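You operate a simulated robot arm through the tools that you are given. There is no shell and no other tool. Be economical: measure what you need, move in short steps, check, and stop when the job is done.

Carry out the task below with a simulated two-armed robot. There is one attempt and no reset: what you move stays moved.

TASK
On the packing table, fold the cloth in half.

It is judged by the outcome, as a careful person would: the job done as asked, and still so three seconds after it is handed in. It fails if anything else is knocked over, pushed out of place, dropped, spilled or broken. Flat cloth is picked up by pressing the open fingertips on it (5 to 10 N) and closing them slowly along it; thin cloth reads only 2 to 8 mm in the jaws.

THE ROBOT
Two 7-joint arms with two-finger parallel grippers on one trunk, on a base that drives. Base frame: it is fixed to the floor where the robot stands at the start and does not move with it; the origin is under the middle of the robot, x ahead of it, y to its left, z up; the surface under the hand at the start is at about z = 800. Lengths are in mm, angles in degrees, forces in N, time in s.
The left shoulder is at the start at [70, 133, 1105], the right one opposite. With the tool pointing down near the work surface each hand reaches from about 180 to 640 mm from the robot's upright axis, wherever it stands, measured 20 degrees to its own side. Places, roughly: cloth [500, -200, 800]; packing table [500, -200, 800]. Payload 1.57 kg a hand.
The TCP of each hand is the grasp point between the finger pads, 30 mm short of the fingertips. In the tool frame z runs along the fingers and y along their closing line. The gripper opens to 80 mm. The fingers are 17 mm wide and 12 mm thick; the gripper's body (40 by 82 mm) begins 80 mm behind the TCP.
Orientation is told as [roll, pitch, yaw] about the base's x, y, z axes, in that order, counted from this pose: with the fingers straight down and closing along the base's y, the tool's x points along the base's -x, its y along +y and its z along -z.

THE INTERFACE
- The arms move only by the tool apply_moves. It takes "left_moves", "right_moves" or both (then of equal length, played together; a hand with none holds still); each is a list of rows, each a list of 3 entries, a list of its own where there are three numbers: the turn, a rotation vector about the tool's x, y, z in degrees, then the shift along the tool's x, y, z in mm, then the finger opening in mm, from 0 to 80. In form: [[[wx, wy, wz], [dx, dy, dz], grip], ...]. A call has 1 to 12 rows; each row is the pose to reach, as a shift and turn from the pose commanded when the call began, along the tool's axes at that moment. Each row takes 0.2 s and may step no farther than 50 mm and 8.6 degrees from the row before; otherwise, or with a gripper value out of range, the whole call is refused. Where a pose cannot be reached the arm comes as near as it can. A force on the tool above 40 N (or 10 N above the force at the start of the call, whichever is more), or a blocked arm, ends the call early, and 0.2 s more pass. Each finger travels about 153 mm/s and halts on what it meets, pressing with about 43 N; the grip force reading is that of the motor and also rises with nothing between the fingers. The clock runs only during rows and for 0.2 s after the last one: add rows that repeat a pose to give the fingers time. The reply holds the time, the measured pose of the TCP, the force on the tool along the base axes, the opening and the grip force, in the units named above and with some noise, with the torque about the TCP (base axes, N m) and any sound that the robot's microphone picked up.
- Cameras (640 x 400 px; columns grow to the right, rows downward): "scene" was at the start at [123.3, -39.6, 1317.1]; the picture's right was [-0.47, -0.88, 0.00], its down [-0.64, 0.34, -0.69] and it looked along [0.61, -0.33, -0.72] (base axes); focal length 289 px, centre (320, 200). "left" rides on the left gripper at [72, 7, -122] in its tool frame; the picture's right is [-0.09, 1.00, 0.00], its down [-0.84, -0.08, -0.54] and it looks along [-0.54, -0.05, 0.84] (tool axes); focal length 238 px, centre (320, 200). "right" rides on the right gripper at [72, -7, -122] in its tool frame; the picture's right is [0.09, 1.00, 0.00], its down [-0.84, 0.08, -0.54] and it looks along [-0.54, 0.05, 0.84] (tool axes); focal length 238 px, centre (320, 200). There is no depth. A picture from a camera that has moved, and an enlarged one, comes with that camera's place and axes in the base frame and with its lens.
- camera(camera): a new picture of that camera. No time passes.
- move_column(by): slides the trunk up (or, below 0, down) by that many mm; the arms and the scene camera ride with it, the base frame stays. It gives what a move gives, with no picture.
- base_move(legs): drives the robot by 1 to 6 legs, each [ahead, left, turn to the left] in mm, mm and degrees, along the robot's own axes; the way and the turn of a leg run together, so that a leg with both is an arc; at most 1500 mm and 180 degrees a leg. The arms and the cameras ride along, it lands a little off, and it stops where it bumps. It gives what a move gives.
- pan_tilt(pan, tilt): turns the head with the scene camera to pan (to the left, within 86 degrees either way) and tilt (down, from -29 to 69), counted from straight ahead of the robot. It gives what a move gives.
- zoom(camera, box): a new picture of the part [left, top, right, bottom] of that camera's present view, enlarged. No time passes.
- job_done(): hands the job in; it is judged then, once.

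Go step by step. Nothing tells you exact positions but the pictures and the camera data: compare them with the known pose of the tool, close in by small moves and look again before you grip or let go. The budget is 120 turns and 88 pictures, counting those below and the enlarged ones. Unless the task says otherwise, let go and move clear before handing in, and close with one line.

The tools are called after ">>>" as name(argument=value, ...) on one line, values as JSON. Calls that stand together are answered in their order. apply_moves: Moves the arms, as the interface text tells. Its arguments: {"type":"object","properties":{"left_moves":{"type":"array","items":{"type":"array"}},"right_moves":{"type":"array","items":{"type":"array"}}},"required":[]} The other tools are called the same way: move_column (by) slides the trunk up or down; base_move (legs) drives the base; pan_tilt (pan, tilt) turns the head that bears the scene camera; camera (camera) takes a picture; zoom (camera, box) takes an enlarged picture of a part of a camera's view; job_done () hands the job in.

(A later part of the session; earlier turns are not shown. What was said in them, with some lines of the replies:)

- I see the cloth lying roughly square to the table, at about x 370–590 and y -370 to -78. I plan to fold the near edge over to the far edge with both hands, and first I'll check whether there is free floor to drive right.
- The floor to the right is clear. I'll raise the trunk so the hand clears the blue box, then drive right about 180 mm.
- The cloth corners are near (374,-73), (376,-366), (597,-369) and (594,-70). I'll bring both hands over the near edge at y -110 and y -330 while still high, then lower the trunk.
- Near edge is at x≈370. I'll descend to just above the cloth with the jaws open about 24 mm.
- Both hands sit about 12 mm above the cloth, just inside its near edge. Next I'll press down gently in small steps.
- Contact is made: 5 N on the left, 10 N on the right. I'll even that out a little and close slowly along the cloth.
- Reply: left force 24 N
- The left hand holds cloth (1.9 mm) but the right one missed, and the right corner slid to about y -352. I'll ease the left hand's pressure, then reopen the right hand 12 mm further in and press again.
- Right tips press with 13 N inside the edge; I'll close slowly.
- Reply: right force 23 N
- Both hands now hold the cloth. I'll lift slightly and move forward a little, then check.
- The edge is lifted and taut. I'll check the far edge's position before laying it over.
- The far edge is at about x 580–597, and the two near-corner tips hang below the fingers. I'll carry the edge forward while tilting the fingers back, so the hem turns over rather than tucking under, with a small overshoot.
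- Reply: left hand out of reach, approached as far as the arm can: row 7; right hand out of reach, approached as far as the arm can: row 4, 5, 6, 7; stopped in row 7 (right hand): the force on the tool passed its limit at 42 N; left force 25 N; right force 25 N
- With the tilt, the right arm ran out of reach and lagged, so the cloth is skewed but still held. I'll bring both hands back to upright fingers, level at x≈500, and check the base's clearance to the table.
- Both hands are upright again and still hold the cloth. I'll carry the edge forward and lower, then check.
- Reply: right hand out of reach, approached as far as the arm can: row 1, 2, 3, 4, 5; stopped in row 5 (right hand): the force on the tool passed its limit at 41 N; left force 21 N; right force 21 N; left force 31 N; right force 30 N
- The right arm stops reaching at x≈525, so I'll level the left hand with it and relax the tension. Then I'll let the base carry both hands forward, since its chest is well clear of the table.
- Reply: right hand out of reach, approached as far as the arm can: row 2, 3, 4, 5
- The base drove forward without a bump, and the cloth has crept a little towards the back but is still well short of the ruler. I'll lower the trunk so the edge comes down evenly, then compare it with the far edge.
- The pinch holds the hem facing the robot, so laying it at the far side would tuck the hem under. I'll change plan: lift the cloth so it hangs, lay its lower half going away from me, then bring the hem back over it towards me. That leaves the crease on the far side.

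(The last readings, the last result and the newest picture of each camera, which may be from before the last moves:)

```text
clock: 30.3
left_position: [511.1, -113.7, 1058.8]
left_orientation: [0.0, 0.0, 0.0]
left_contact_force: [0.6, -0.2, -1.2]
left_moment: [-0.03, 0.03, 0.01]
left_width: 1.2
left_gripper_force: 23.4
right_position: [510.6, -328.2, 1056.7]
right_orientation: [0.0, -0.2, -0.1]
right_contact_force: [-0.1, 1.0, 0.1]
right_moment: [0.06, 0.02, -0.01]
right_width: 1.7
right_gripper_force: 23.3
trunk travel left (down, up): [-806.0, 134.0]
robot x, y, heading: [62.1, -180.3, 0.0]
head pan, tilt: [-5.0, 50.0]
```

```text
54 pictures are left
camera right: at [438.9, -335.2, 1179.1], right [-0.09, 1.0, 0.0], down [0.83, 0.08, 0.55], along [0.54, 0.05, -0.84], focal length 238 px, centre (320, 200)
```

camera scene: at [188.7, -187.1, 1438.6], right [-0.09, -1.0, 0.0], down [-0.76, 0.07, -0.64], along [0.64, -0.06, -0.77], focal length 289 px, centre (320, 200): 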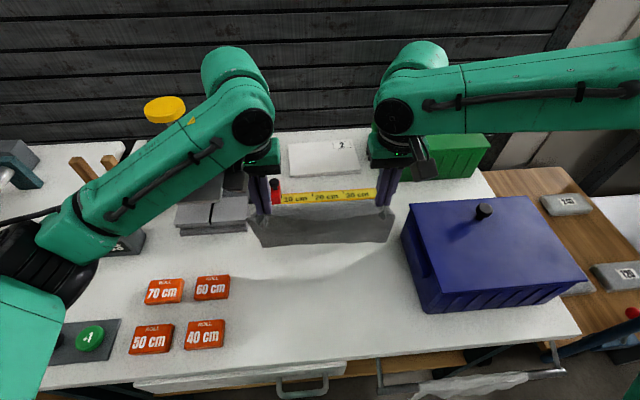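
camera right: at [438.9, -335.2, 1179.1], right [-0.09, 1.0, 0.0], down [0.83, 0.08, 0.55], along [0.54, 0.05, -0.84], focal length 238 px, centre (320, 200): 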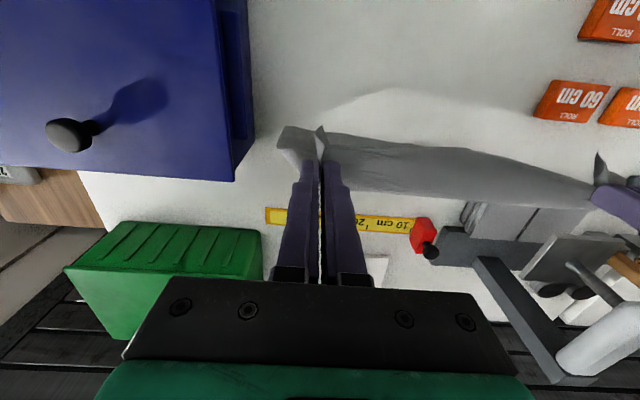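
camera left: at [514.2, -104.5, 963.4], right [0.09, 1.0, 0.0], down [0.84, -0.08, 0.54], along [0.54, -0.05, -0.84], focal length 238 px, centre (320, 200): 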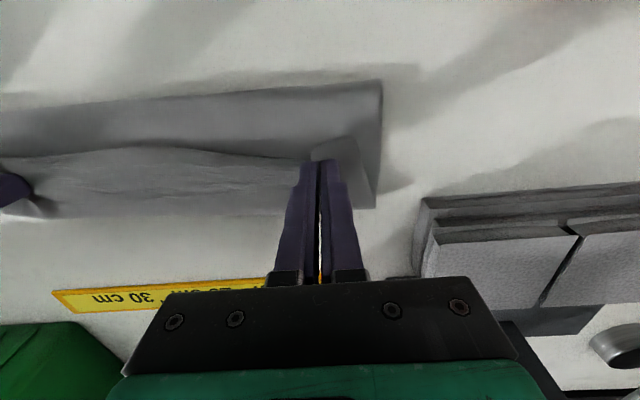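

The cloth hangs cleanly from both hands. I'll draw it back to x≈420, then bring the hanging edge close to the table.

>>> apply_moves(left_moves=[[[0, 0, 0], [8, 0, -6], 0], [[0, 0, 0], [18, 0, -12], 0], [[0, 0, 0], [30, 0, -20], 0], [[0, 0, 0], [42, 0, -28], 0], [[0, 0, 0], [54, 0, -36], 0], [[0, 0, 0], [66, 0, -44], 0], [[0, 0, 0], [77, 0, -50], 0], [[0, 0, 0], [85, 0, -56], 0], [[0, 0, 0], [91, 0, -60], 0], [[0, 0, 0], [91, 0, -60], 0]], right_moves=[[[0, 0, 0], [8, 0, -8], 0], [[0, 0, 0], [18, 0, -14], 0], [[0, 0, 0], [30, 0, -22], 0], [[0, 0, 0], [42, 0, -30], 0], [[0, 0, 0], [54, 0, -38], 0], [[0, 0, 0], [66, 0, -46], 0], [[0, 0, 0], [77, 0, -52], 0], [[0, 0, 0], [85, 0, -58], 0], [[0, 0, 0], [91, 0, -62], 0], [[0, 0, 0], [91, 0, -62], 0]])

>>> move_column(by=-72)

>>> camera(camera="scene")

>>> camera(camera="right")

>>> camera(camera="left")

```text
clock: 32.5
left_position: [418.3, -113.2, 1117.5]
left_orientation: [0.0, 0.0, -0.1]
left_contact_force: [0.1, -1.0, 0.5]
left_moment: [-0.07, 0.01, -0.01]
left_width: 1.2
left_gripper_force: 23.6
right_position: [419.8, -328.5, 1119.3]
right_orientation: [0.1, -0.3, -0.1]
right_contact_force: [0.2, 1.2, -1.0]
right_moment: [0.04, -0.01, 0.0]
right_width: 1.6
right_gripper_force: 24.0
trunk travel left (down, up): [-806.0, 134.0]
robot x, y, heading: [60.8, -177.8, 0.1]
head pan, tilt: [-5.0, 50.0]
```

```text
clock: 33.6
left_position: [419.2, -112.9, 1046.9]
left_orientation: [0.1, 0.0, -0.2]
left_contact_force: [-0.9, -1.0, -0.1]
left_moment: [-0.05, -0.01, -0.02]
left_width: 1.5
left_gripper_force: 23.2
right_position: [419.6, -327.1, 1046.4]
right_orientation: [0.0, -0.3, -0.2]
right_contact_force: [-0.5, 1.4, 0.1]
right_moment: [0.05, -0.02, -0.01]
right_width: 1.8
right_gripper_force: 23.3
trunk travel left (down, up): [-734.0, 206.0]
robot x, y, heading: [58.6, -176.1, 0.3]
head pan, tilt: [-5.0, 50.0]
```

```text
53 pictures are left
camera scene: at [188.4, -187.1, 1366.7], right [-0.09, -1.0, 0.0], down [-0.76, 0.07, -0.64], along [0.64, -0.06, -0.77], focal length 289 px, centre (320, 200)
```

scene: 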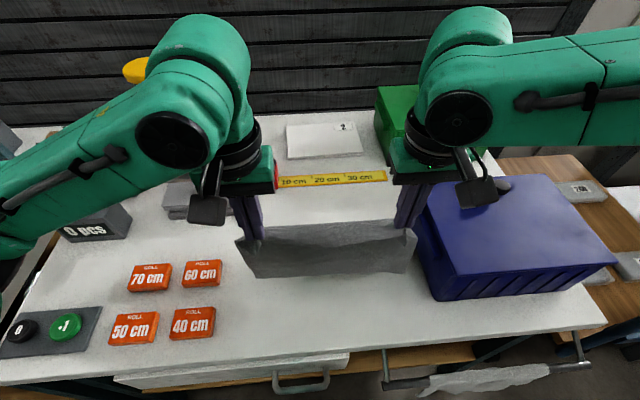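

```text
52 pictures are left
camera right: at [347.8, -334.9, 1168.5], right [-0.09, 1.0, 0.0], down [0.83, 0.08, 0.55], along [0.54, 0.05, -0.84], focal length 238 px, centre (320, 200)
```

right: 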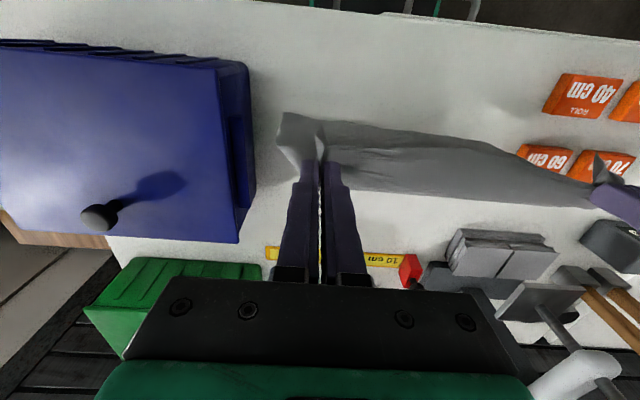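

```text
51 pictures are left
camera left: at [346.3, -107.0, 1166.5], right [0.09, 1.0, 0.0], down [0.84, -0.08, 0.54], along [0.54, -0.05, -0.84], focal length 238 px, centre (320, 200)
```

left: 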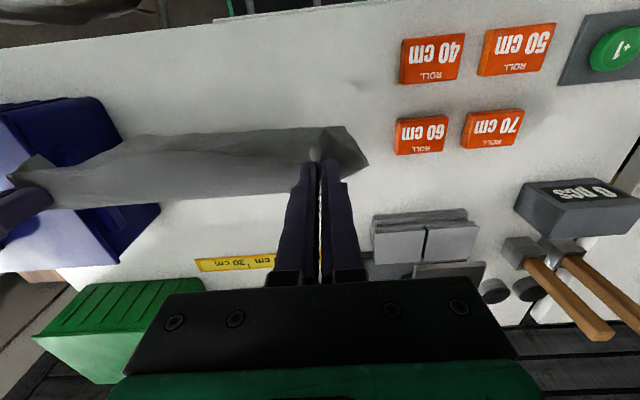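

The hanging edge is now at the table near x≈450. I'll lay the lower half down by moving forward while lowering.

>>> apply_moves(left_moves=[[[0, 0, 0], [0, 0, 10], 0], [[0, 0, 0], [-12, 0, 22], 0], [[0, 0, 0], [-25, 0, 34], 0], [[0, 0, 0], [-38, 0, 46], 0], [[0, 0, 0], [-51, 0, 58], 0], [[0, 0, 0], [-64, 0, 70], 0], [[0, 0, 0], [-77, 0, 82], 0], [[0, 0, 0], [-90, 0, 92], 0], [[0, 0, 0], [-103, 0, 102], 0], [[0, 0, 0], [-115, 0, 110], 0], [[0, 0, 0], [-115, 0, 110], 0]], right_moves=[[[0, 0, 0], [0, 0, 10], 0], [[0, 0, 0], [-12, 0, 22], 0], [[0, 0, 0], [-25, 0, 34], 0], [[0, 0, 0], [-38, 0, 46], 0], [[0, 0, 0], [-51, 0, 58], 0], [[0, 0, 0], [-64, 0, 70], 0], [[0, 0, 0], [-77, 0, 82], 0], [[0, 0, 0], [-90, 0, 92], 0], [[0, 0, 0], [-103, 0, 102], 0], [[0, 0, 0], [-115, 0, 110], 0], [[0, 0, 0], [-115, 0, 110], 0]])

>>> camera(camera="scene")

>>> camera(camera="right")

>>> camera(camera="left")

```text
clock: 36.0
left_position: [533.3, -114.4, 935.4]
left_orientation: [0.0, -0.1, -0.1]
left_contact_force: [-0.1, -1.3, 1.1]
left_moment: [-0.02, 0.0, 0.03]
left_width: 1.5
left_gripper_force: 23.4
right_position: [536.0, -326.7, 937.8]
right_orientation: [0.0, -0.3, -0.1]
right_contact_force: [-0.2, 1.2, 0.0]
right_moment: [0.03, 0.0, 0.0]
right_width: 1.5
right_gripper_force: 22.9
trunk travel left (down, up): [-734.0, 206.0]
robot x, y, heading: [58.0, -178.4, 0.1]
head pan, tilt: [-5.0, 50.0]
```

```text
50 pictures are left
camera scene: at [187.9, -186.9, 1366.7], right [-0.09, -1.0, 0.0], down [-0.76, 0.07, -0.64], along [0.64, -0.06, -0.77], focal length 289 px, centre (320, 200)
```

scene: 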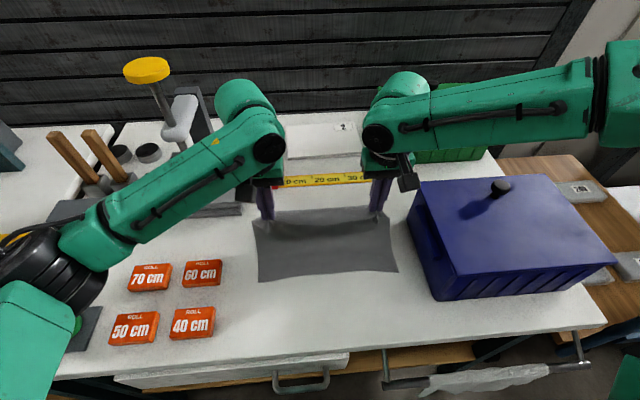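

```text
49 pictures are left
camera right: at [463.0, -334.8, 1059.3], right [-0.09, 1.0, 0.0], down [0.83, 0.08, 0.55], along [0.54, 0.05, -0.84], focal length 238 px, centre (320, 200)
```

right: 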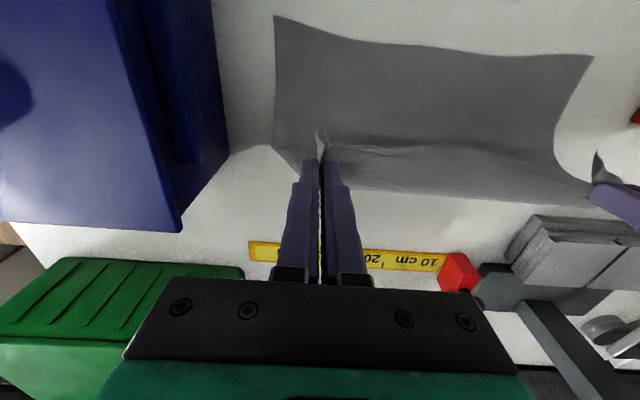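

```text
48 pictures are left
camera left: at [461.1, -107.6, 1056.8], right [0.09, 1.0, 0.0], down [0.84, -0.08, 0.54], along [0.54, -0.05, -0.84], focal length 238 px, centre (320, 200)
```

left: 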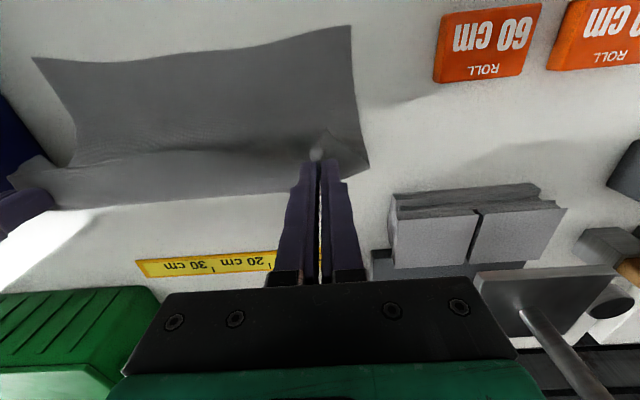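

The lower half lies flat with its edge at x≈452. Next I'll lower and bring the hem back over it to x≈464 for the grips, shifting slightly right to line up the sides.

>>> apply_moves(left_moves=[[[0, 0, 0], [-6, 0, 12], 0], [[0, 0, 0], [-10, 0, 24], 0], [[0, 0, 0], [-10, -1, 36], 0], [[0, 0, 0], [-5, -2, 48], 0], [[0, 0, 0], [5, -3, 58], 0], [[0, 0, 0], [17, -4, 66], 0], [[0, 0, 0], [30, -5, 73], 0], [[0, 0, 0], [43, -6, 79], 0], [[0, 0, 0], [56, -7, 85], 0], [[0, 0, 0], [68, -8, 90], 0], [[0, 0, 0], [68, -8, 90], 0]], right_moves=[[[0, 0, 0], [-4, 0, 14], 0], [[0, 0, 0], [-8, 0, 26], 0], [[0, 0, 0], [-8, -1, 38], 0], [[0, 0, 0], [-3, -2, 50], 0], [[0, 0, 0], [7, -3, 60], 0], [[0, 0, 0], [19, -4, 68], 0], [[0, 0, 0], [32, -5, 75], 0], [[0, 0, 0], [45, -6, 81], 0], [[0, 0, 0], [58, -7, 87], 0], [[0, 0, 0], [70, -8, 92], 0], [[0, 0, 0], [70, -8, 92], 0]])

>>> zoom(camera="scene", box=[200, 160, 440, 310])

>>> camera(camera="right")

>>> camera(camera="left")

```text
clock: 38.4
left_position: [467.4, -122.1, 846.3]
left_orientation: [0.1, 0.0, -0.2]
left_contact_force: [1.0, -1.2, -0.1]
left_moment: [-0.01, 0.0, -0.04]
left_width: 1.5
left_gripper_force: 23.3
right_position: [465.5, -336.2, 843.9]
right_orientation: [0.0, -0.3, -0.1]
right_contact_force: [0.5, 1.3, 0.7]
right_moment: [0.02, 0.03, -0.02]
right_width: 1.7
right_gripper_force: 23.2
trunk travel left (down, up): [-734.0, 206.0]
robot x, y, heading: [58.8, -185.3, -0.2]
head pan, tilt: [-5.0, 50.0]
```

```text
2.67 times, centred on (320, 235) of scene
camera zoom: at [188.9, -187.1, 1366.6], right [-0.09, -1.0, 0.0], down [-0.76, 0.07, -0.64], along [0.64, -0.06, -0.77], focal length 771 px, centre (320, 107)
```

zoom: 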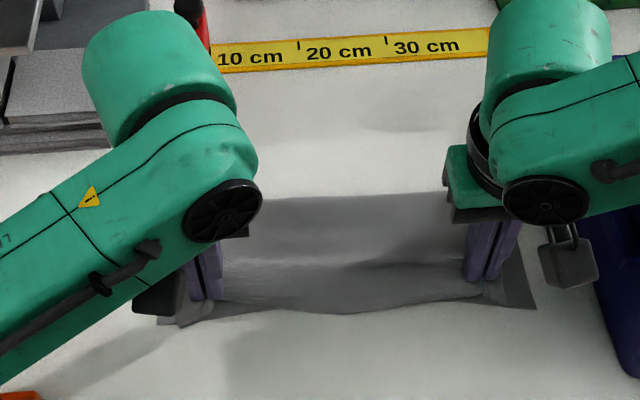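

```text
46 pictures are left
camera right: at [393.6, -343.3, 966.2], right [-0.09, 1.0, 0.0], down [0.83, 0.08, 0.55], along [0.54, 0.05, -0.84], focal length 238 px, centre (320, 200)
```

right: 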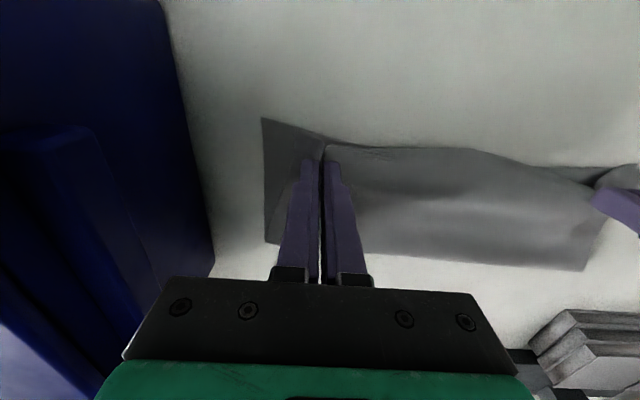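

```text
45 pictures are left
camera left: at [394.0, -115.3, 966.4], right [0.09, 1.0, 0.0], down [0.84, -0.08, 0.54], along [0.54, -0.05, -0.84], focal length 238 px, centre (320, 200)
```

left: 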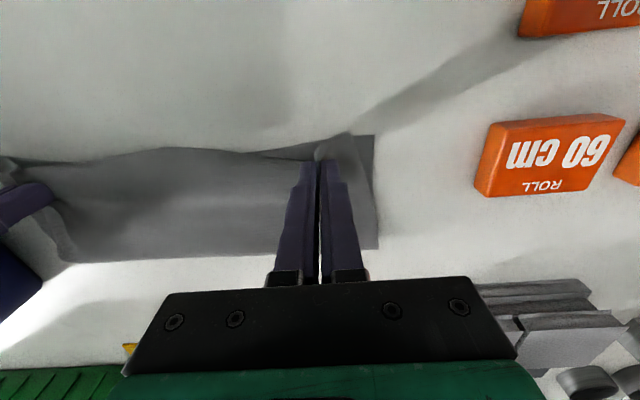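

The hem is almost on the laid edge; the right side needs about 12 mm more towards me and the left about 5 mm. I'll adjust and set it down.

>>> apply_moves(left_moves=[[[0, 0, 0], [3, 0, 2], 0], [[0, 0, 0], [6, 0, 5], 0], [[0, 0, 0], [6, 0, 9], 0], [[0, 0, 0], [6, 0, 12], 0], [[0, 0, 0], [6, 0, 12], 0]], right_moves=[[[0, 0, 0], [6, 0, 2], 0], [[0, 0, 0], [12, 0, 4], 0], [[0, 0, 0], [12, 0, 7], 0], [[0, 0, 0], [12, 0, 10], 0], [[0, 0, 0], [12, 0, 10], 0]])

>>> camera(camera="right")

>>> camera(camera="left")

```text
clock: 39.6
left_position: [459.8, -122.6, 833.9]
left_orientation: [0.0, -0.1, -0.1]
left_contact_force: [0.0, -1.2, 0.6]
left_moment: [-0.04, -0.01, 0.01]
left_width: 1.3
left_gripper_force: 23.8
right_position: [454.1, -337.4, 835.0]
right_orientation: [0.0, -0.3, -0.1]
right_contact_force: [-0.9, 2.0, 1.4]
right_moment: [0.07, 0.0, 0.01]
right_width: 1.5
right_gripper_force: 24.0
trunk travel left (down, up): [-734.0, 206.0]
robot x, y, heading: [58.6, -180.8, -0.0]
head pan, tilt: [-5.0, 50.0]
```

```text
44 pictures are left
camera right: at [381.5, -343.1, 956.6], right [-0.09, 1.0, 0.0], down [0.83, 0.08, 0.55], along [0.54, 0.05, -0.84], focal length 238 px, centre (320, 200)
```

right: 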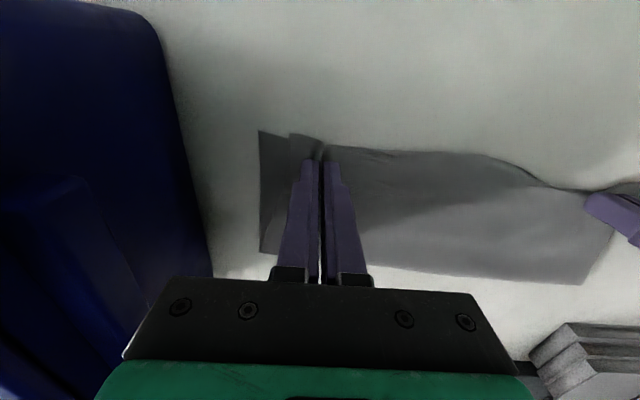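

```text
43 pictures are left
camera left: at [387.4, -114.8, 954.6], right [0.09, 1.0, 0.0], down [0.84, -0.08, 0.54], along [0.54, -0.05, -0.84], focal length 238 px, centre (320, 200)
```

left: 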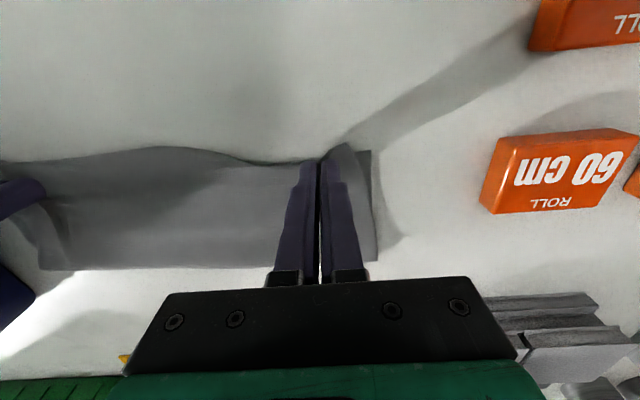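

The edges coincide and only the pinched gathers remain. I'll press lightly and open slowly so the fingertips spread the gathers back out.

>>> apply_moves(left_moves=[[[0, 0, 0], [0, 0, 1.5], 0], [[0, 0, 0], [0, 0, 2], 3], [[0, 0, 0], [0, 0, 2], 6], [[0, 0, 0], [0, 0, 2], 9], [[0, 0, 0], [0, 0, 2], 12], [[0, 0, 0], [0, 0, 2], 15], [[0, 0, 0], [0, 0, 2], 18], [[0, 0, 0], [0, 0, 2], 21], [[0, 0, 0], [0, 0, 2], 24], [[0, 0, 0], [0, 0, 2], 26]], right_moves=[[[0, 0, 0], [0, 0, 1.5], 0], [[0, 0, 0], [0, 0, 2.5], 3], [[0, 0, 0], [0, 0, 2.5], 6], [[0, 0, 0], [0, 0, 2.5], 9], [[0, 0, 0], [0, 0, 2.5], 12], [[0, 0, 0], [0, 0, 2.5], 15], [[0, 0, 0], [0, 0, 2.5], 18], [[0, 0, 0], [0, 0, 2.5], 21], [[0, 0, 0], [0, 0, 2.5], 24], [[0, 0, 0], [0, 0, 2.5], 26]])

>>> camera(camera="right")

>>> camera(camera="left")

```text
clock: 41.8
left_position: [459.9, -121.6, 832.8]
left_orientation: [0.0, 0.0, -0.1]
left_contact_force: [0.0, 0.3, 1.2]
left_moment: [0.0, -0.03, 0.03]
left_width: 25.8
left_gripper_force: 0.1
right_position: [453.1, -334.6, 832.0]
right_orientation: [0.0, -0.3, -0.1]
right_contact_force: [-0.2, 0.8, -0.7]
right_moment: [0.0, 0.01, 0.0]
right_width: 26.0
right_gripper_force: 0.0
trunk travel left (down, up): [-734.0, 206.0]
robot x, y, heading: [57.7, -181.4, -0.1]
head pan, tilt: [-5.0, 50.0]
```

```text
42 pictures are left
camera right: at [381.7, -342.9, 954.5], right [-0.09, 1.0, 0.0], down [0.83, 0.08, 0.55], along [0.54, 0.05, -0.84], focal length 238 px, centre (320, 200)
```

right: 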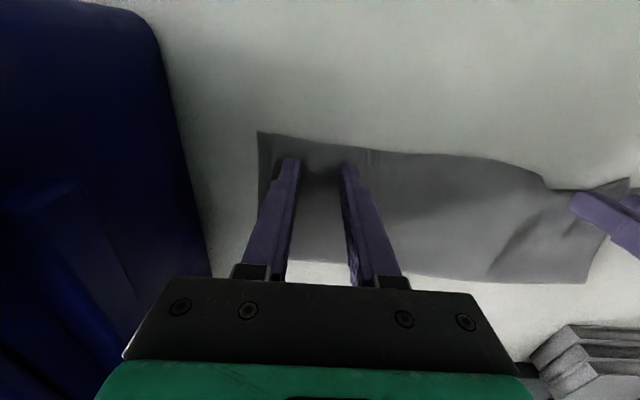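

```text
41 pictures are left
camera left: at [387.3, -114.8, 952.6], right [0.09, 1.0, 0.0], down [0.84, -0.08, 0.54], along [0.54, -0.05, -0.84], focal length 238 px, centre (320, 200)
```

left: 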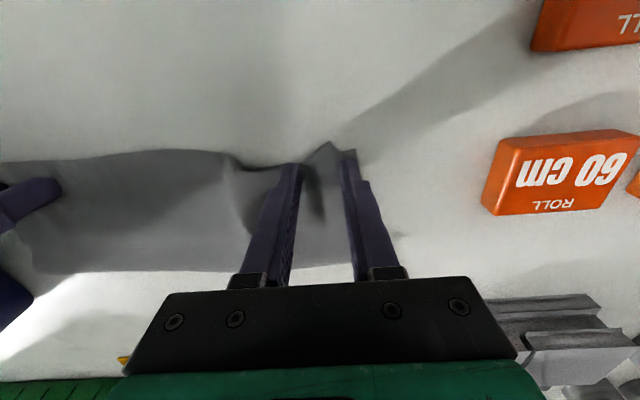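

Released. I'll lift both hands clear and inspect the result.

>>> apply_moves(left_moves=[[[0, 0, 0], [0, 0, -15], 30], [[0, 0, 0], [0, 0, -40], 30], [[0, 0, 0], [10, 30, -80], 30], [[0, 0, 0], [40, 60, -120], 30], [[0, 0, 0], [70, 90, -140], 30]], right_moves=[[[0, 0, 0], [0, 0, -15], 30], [[0, 0, 0], [0, 0, -40], 30], [[0, 0, 0], [10, 0, -80], 30], [[0, 0, 0], [40, -10, -120], 30], [[0, 0, 0], [70, -20, -140], 30]])

>>> camera(camera="right")

>>> camera(camera="left")

>>> zoom(camera="scene", box=[220, 180, 420, 305])

```text
refused: row 3 steps farther than a row can; nothing moved
```

```text
40 pictures are left
camera right: at [381.7, -342.9, 954.5], right [-0.09, 1.0, 0.0], down [0.83, 0.08, 0.55], along [0.54, 0.05, -0.84], focal length 238 px, centre (320, 200)
```

right: 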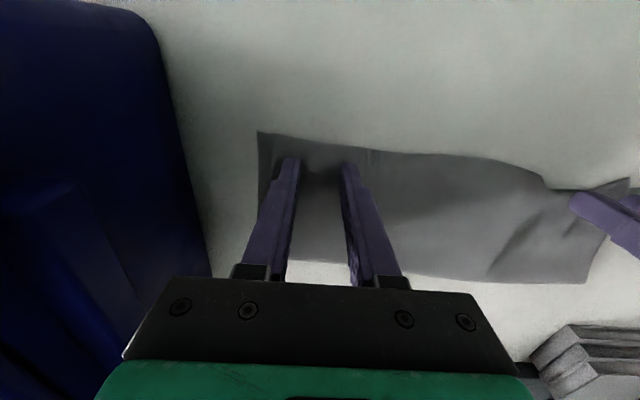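

```text
39 pictures are left
camera left: at [387.3, -114.8, 952.6], right [0.09, 1.0, 0.0], down [0.84, -0.08, 0.54], along [0.54, -0.05, -0.84], focal length 238 px, centre (320, 200)
```

left: 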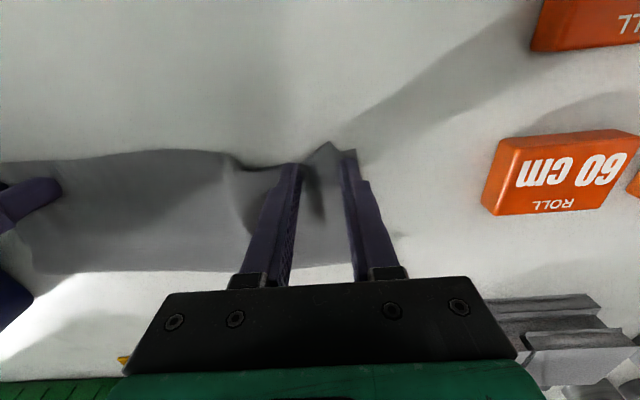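

```text
3.20 times, centred on (320, 242) of scene
camera zoom: at [188.3, -187.1, 1366.7], right [-0.09, -1.0, 0.0], down [-0.76, 0.07, -0.64], along [0.64, -0.06, -0.77], focal length 925 px, centre (320, 64)
```

zoom: 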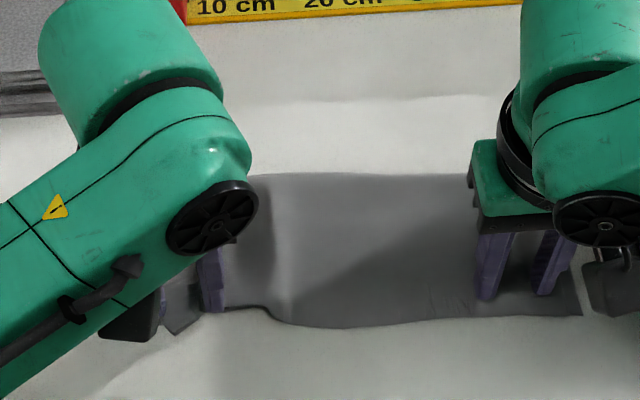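

The lift was refused because one step was too long. I'll repeat it with shorter steps.

>>> apply_moves(left_moves=[[[0, 0, 0], [0, 0, -12], 26], [[0, 0, 0], [0, 0, -40], 26], [[0, 0, 0], [0, 10, -80], 26], [[0, 0, 0], [20, 30, -110], 26], [[0, 0, 0], [40, 60, -130], 26], [[0, 0, 0], [60, 95, -140], 26]], right_moves=[[[0, 0, 0], [0, 0, -12], 26], [[0, 0, 0], [0, 0, -40], 26], [[0, 0, 0], [0, 0, -80], 26], [[0, 0, 0], [20, 0, -120], 26], [[0, 0, 0], [40, 0, -160], 26], [[0, 0, 0], [60, 0, -200], 26]])

>>> camera(camera="right")

>>> camera(camera="scene")

>>> zoom(camera="scene", box=[220, 180, 420, 305])

```text
clock: 43.2
left_position: [397.9, -25.2, 973.4]
left_orientation: [-0.1, -0.1, -0.2]
left_contact_force: [-0.6, 0.9, 0.0]
left_moment: [-0.03, -0.05, 0.03]
left_width: 25.9
left_gripper_force: 0.0
right_position: [390.3, -332.7, 1033.7]
right_orientation: [-0.1, -0.4, 0.1]
right_contact_force: [-0.5, 0.2, 0.7]
right_moment: [-0.02, -0.04, -0.02]
right_width: 25.9
right_gripper_force: 0.1
trunk travel left (down, up): [-734.0, 206.0]
robot x, y, heading: [55.0, -181.6, 0.2]
head pan, tilt: [-5.0, 50.0]
```

```text
37 pictures are left
camera right: at [317.7, -340.9, 1156.1], right [-0.09, 1.0, 0.0], down [0.83, 0.08, 0.55], along [0.55, 0.05, -0.84], focal length 238 px, centre (320, 200)
```

right: 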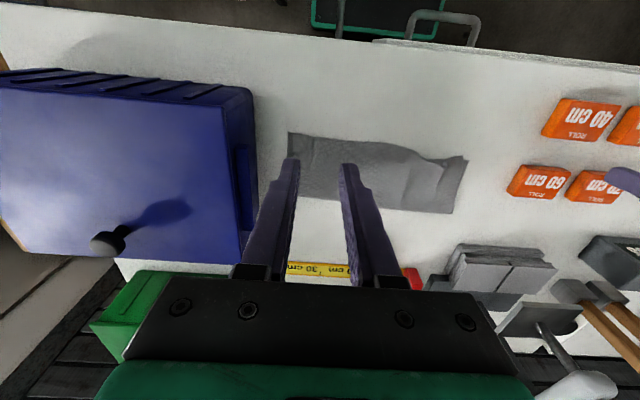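

```text
36 pictures are left
camera scene: at [185.2, -185.1, 1366.9], right [-0.09, -1.0, 0.0], down [-0.76, 0.07, -0.64], along [0.64, -0.06, -0.76], focal length 289 px, centre (320, 200)
```

scene: 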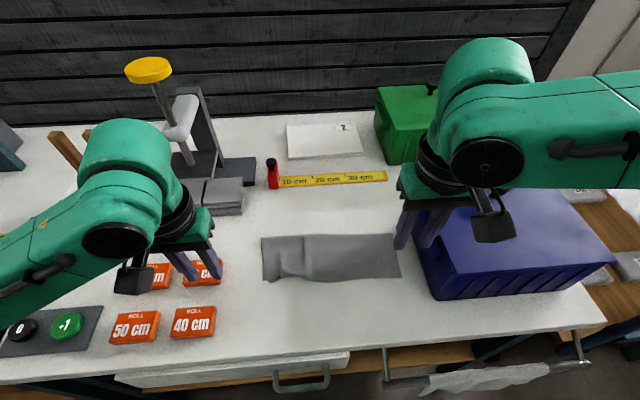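

```text
3.20 times, centred on (320, 242) of scene
camera zoom: at [185.2, -185.1, 1366.9], right [-0.09, -1.0, 0.0], down [-0.76, 0.07, -0.64], along [0.64, -0.06, -0.76], focal length 925 px, centre (320, 64)
```

zoom: 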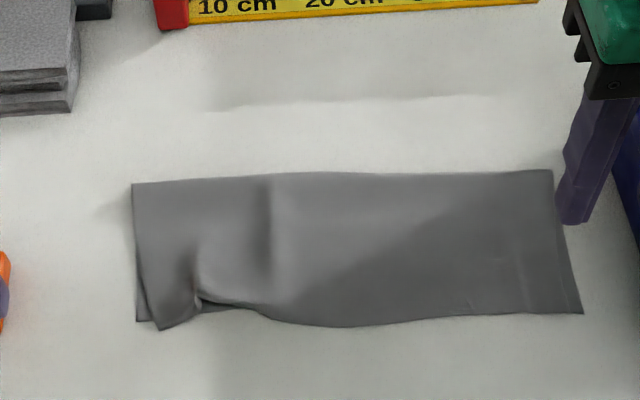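

The cloth is folded in half with its edges matching; only a small gather remains near the left end of the hem. I'll smooth it with the left hand by straddling it, pressing lightly and spreading the fingers.

>>> apply_moves(left_moves=[[[0, 0, 0], [-20, -35, 0], 26], [[0, 0, 0], [-45, -70, 15], 26], [[0, 0, 0], [-66, -103, 40], 26], [[0, 0, 0], [-66, -103, 85], 26], [[0, 0, 0], [-66, -103, 120], 26], [[0, 0, 0], [-66, -103, 120], 26]])

>>> camera(camera="left")

```text
clock: 44.6
left_position: [465.4, -129.0, 851.5]
left_orientation: [0.1, 0.0, -0.1]
left_contact_force: [0.0, 0.1, 0.5]
left_moment: [-0.01, 0.0, -0.03]
left_width: 26.1
left_gripper_force: 0.2
right_position: [392.7, -336.3, 1031.4]
right_orientation: [0.0, -0.3, -0.1]
right_contact_force: [-0.3, -0.3, -0.9]
right_moment: [-0.02, -0.02, 0.02]
right_width: 26.1
right_gripper_force: 0.0
trunk travel left (down, up): [-734.0, 206.0]
robot x, y, heading: [58.9, -180.0, 0.3]
head pan, tilt: [-5.0, 50.0]
```

```text
34 pictures are left
camera left: at [393.3, -122.3, 972.0], right [0.09, 1.0, 0.0], down [0.84, -0.08, 0.54], along [0.54, -0.05, -0.84], focal length 238 px, centre (320, 200)
```

left: 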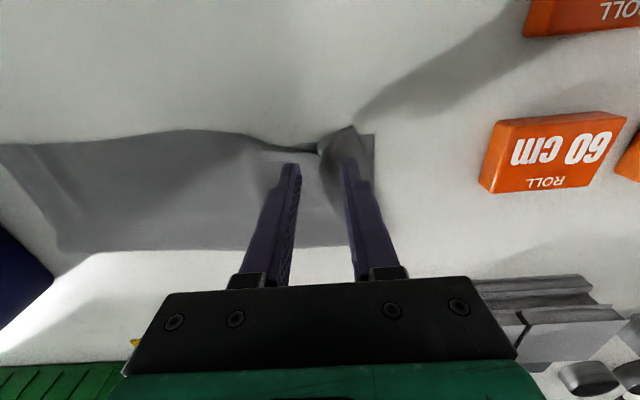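

>>> apply_moves(left_moves=[[[0, 0, 0], [4, 0, 8], 26], [[0, 0, 0], [4, 0, 15], 26], [[0, 0, 0], [4, 0, 19], 26], [[0, 0, 0], [4, 0, 20.5], 26], [[0, 0, 0], [4, 0, 20.5], 26]])

```text
clock: 45.8
left_position: [463.3, -130.9, 832.5]
left_orientation: [0.0, -0.1, -0.1]
left_contact_force: [0.6, 0.2, 4.1]
left_moment: [-0.04, 0.01, -0.02]
left_width: 25.7
left_gripper_force: 0.0
right_position: [392.7, -336.5, 1033.1]
right_orientation: [-0.1, -0.3, -0.1]
right_contact_force: [0.2, 0.1, -0.2]
right_moment: [0.01, 0.01, 0.0]
right_width: 26.0
right_gripper_force: 0.0
trunk travel left (down, up): [-734.0, 206.0]
robot x, y, heading: [57.6, -177.3, 0.0]
head pan, tilt: [-5.0, 50.0]
```

>>> apply_moves(left_moves=[[[0, 0, 0], [0.5, 1, 0.3], 28], [[0, 0, 0], [1, 2, 0.3], 30], [[0, 0, 0], [1.5, 3, 0.3], 32], [[0, 0, 0], [2, 4, 0.3], 34], [[0, 0, 0], [2, 5, 0.3], 36], [[0, 0, 0], [2, 6, 0.3], 38], [[0, 0, 0], [2, 7, 0.3], 40], [[0, 0, 0], [2, 8, 0.3], 42], [[0, 0, 0], [2, 8, 0.3], 42]])

>>> camera(camera="left")

```text
clock: 47.8
left_position: [460.3, -121.7, 832.4]
left_orientation: [0.0, -0.2, -0.1]
left_contact_force: [0.9, 0.3, 8.7]
left_moment: [-0.21, -0.03, 0.02]
left_width: 41.2
left_gripper_force: 0.2
right_position: [391.7, -334.6, 1033.0]
right_orientation: [0.0, -0.2, -0.1]
right_contact_force: [-0.5, 0.2, 0.4]
right_moment: [-0.01, -0.02, 0.02]
right_width: 25.8
right_gripper_force: 0.1
trunk travel left (down, up): [-734.0, 206.0]
robot x, y, heading: [59.2, -180.2, 0.2]
head pan, tilt: [-5.0, 50.0]
```

```text
33 pictures are left
camera left: at [387.1, -115.3, 952.0], right [0.09, 1.0, 0.0], down [0.84, -0.08, 0.54], along [0.54, -0.05, -0.84], focal length 238 px, centre (320, 200)
```

left: 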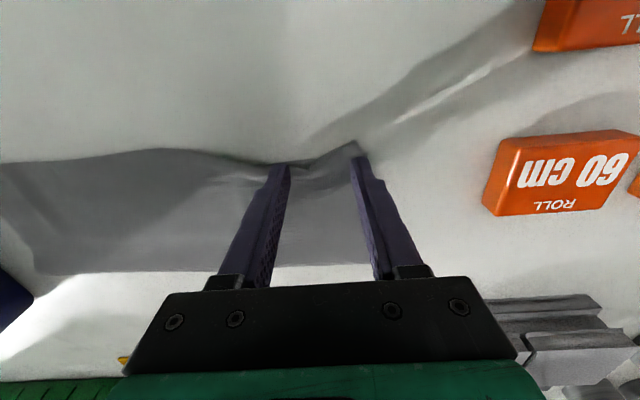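

The gather has been spread out. I'll lift straight up, move clear and inspect.

>>> apply_moves(left_moves=[[[0, 0, 0], [0, 0, -12], 42], [[0, 0, 0], [0, 0, -40], 42], [[0, 0, 0], [0, 10, -80], 42], [[0, 0, 0], [20, 30, -110], 42], [[0, 0, 0], [40, 60, -130], 42], [[0, 0, 0], [60, 95, -140], 42]])

>>> zoom(camera="scene", box=[220, 180, 420, 305])

>>> camera(camera="left")

```text
clock: 49.2
left_position: [398.1, -26.3, 971.5]
left_orientation: [0.0, 0.0, -0.1]
left_contact_force: [-0.3, -0.6, 0.1]
left_moment: [-0.02, 0.01, 0.0]
left_width: 42.0
left_gripper_force: 0.1
right_position: [391.8, -334.0, 1032.7]
right_orientation: [0.0, -0.4, -0.1]
right_contact_force: [0.6, 0.1, -0.3]
right_moment: [0.04, -0.05, 0.01]
right_width: 26.2
right_gripper_force: 0.0
trunk travel left (down, up): [-734.0, 206.0]
robot x, y, heading: [57.8, -183.7, -0.2]
head pan, tilt: [-5.0, 50.0]
```

```text
3.20 times, centred on (320, 242) of scene
camera zoom: at [187.0, -185.2, 1366.8], right [-0.09, -1.0, 0.0], down [-0.76, 0.07, -0.64], along [0.64, -0.06, -0.77], focal length 925 px, centre (320, 64)
```

zoom: 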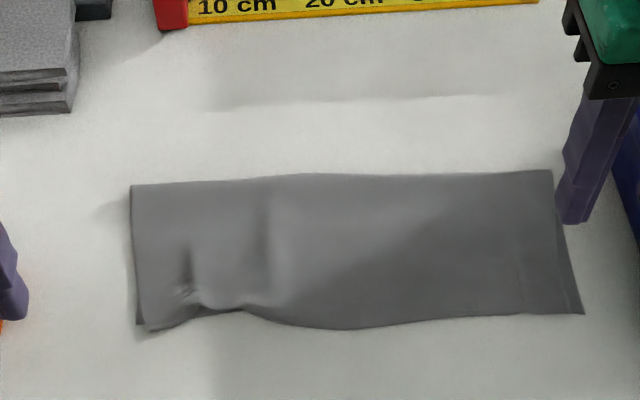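

```text
31 pictures are left
camera left: at [325.4, -19.1, 1091.1], right [0.09, 1.0, 0.0], down [0.84, -0.08, 0.54], along [0.54, -0.05, -0.84], focal length 238 px, centre (320, 200)
```

left: 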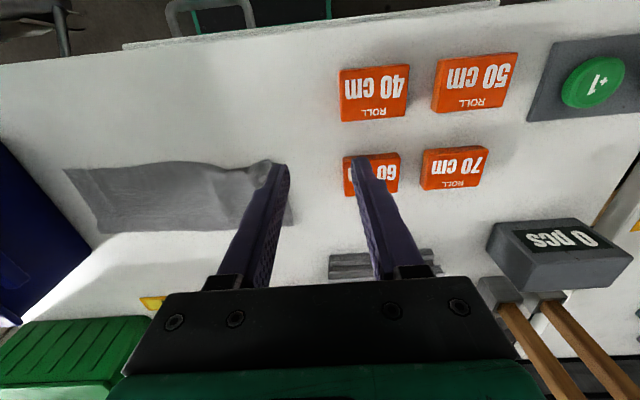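

The cloth lies folded in half with its edges matching to within a few millimetres. Both hands are open and clear and nothing else has moved, so I'm handing in.

>>> job_done()

```text
The job is handed in.
```

The cloth on the packing table is folded in half, with the crease on the far side, its edges within a few millimetres of each other, slight creasing left near the left end of the open edge, and nothing else disturbed.
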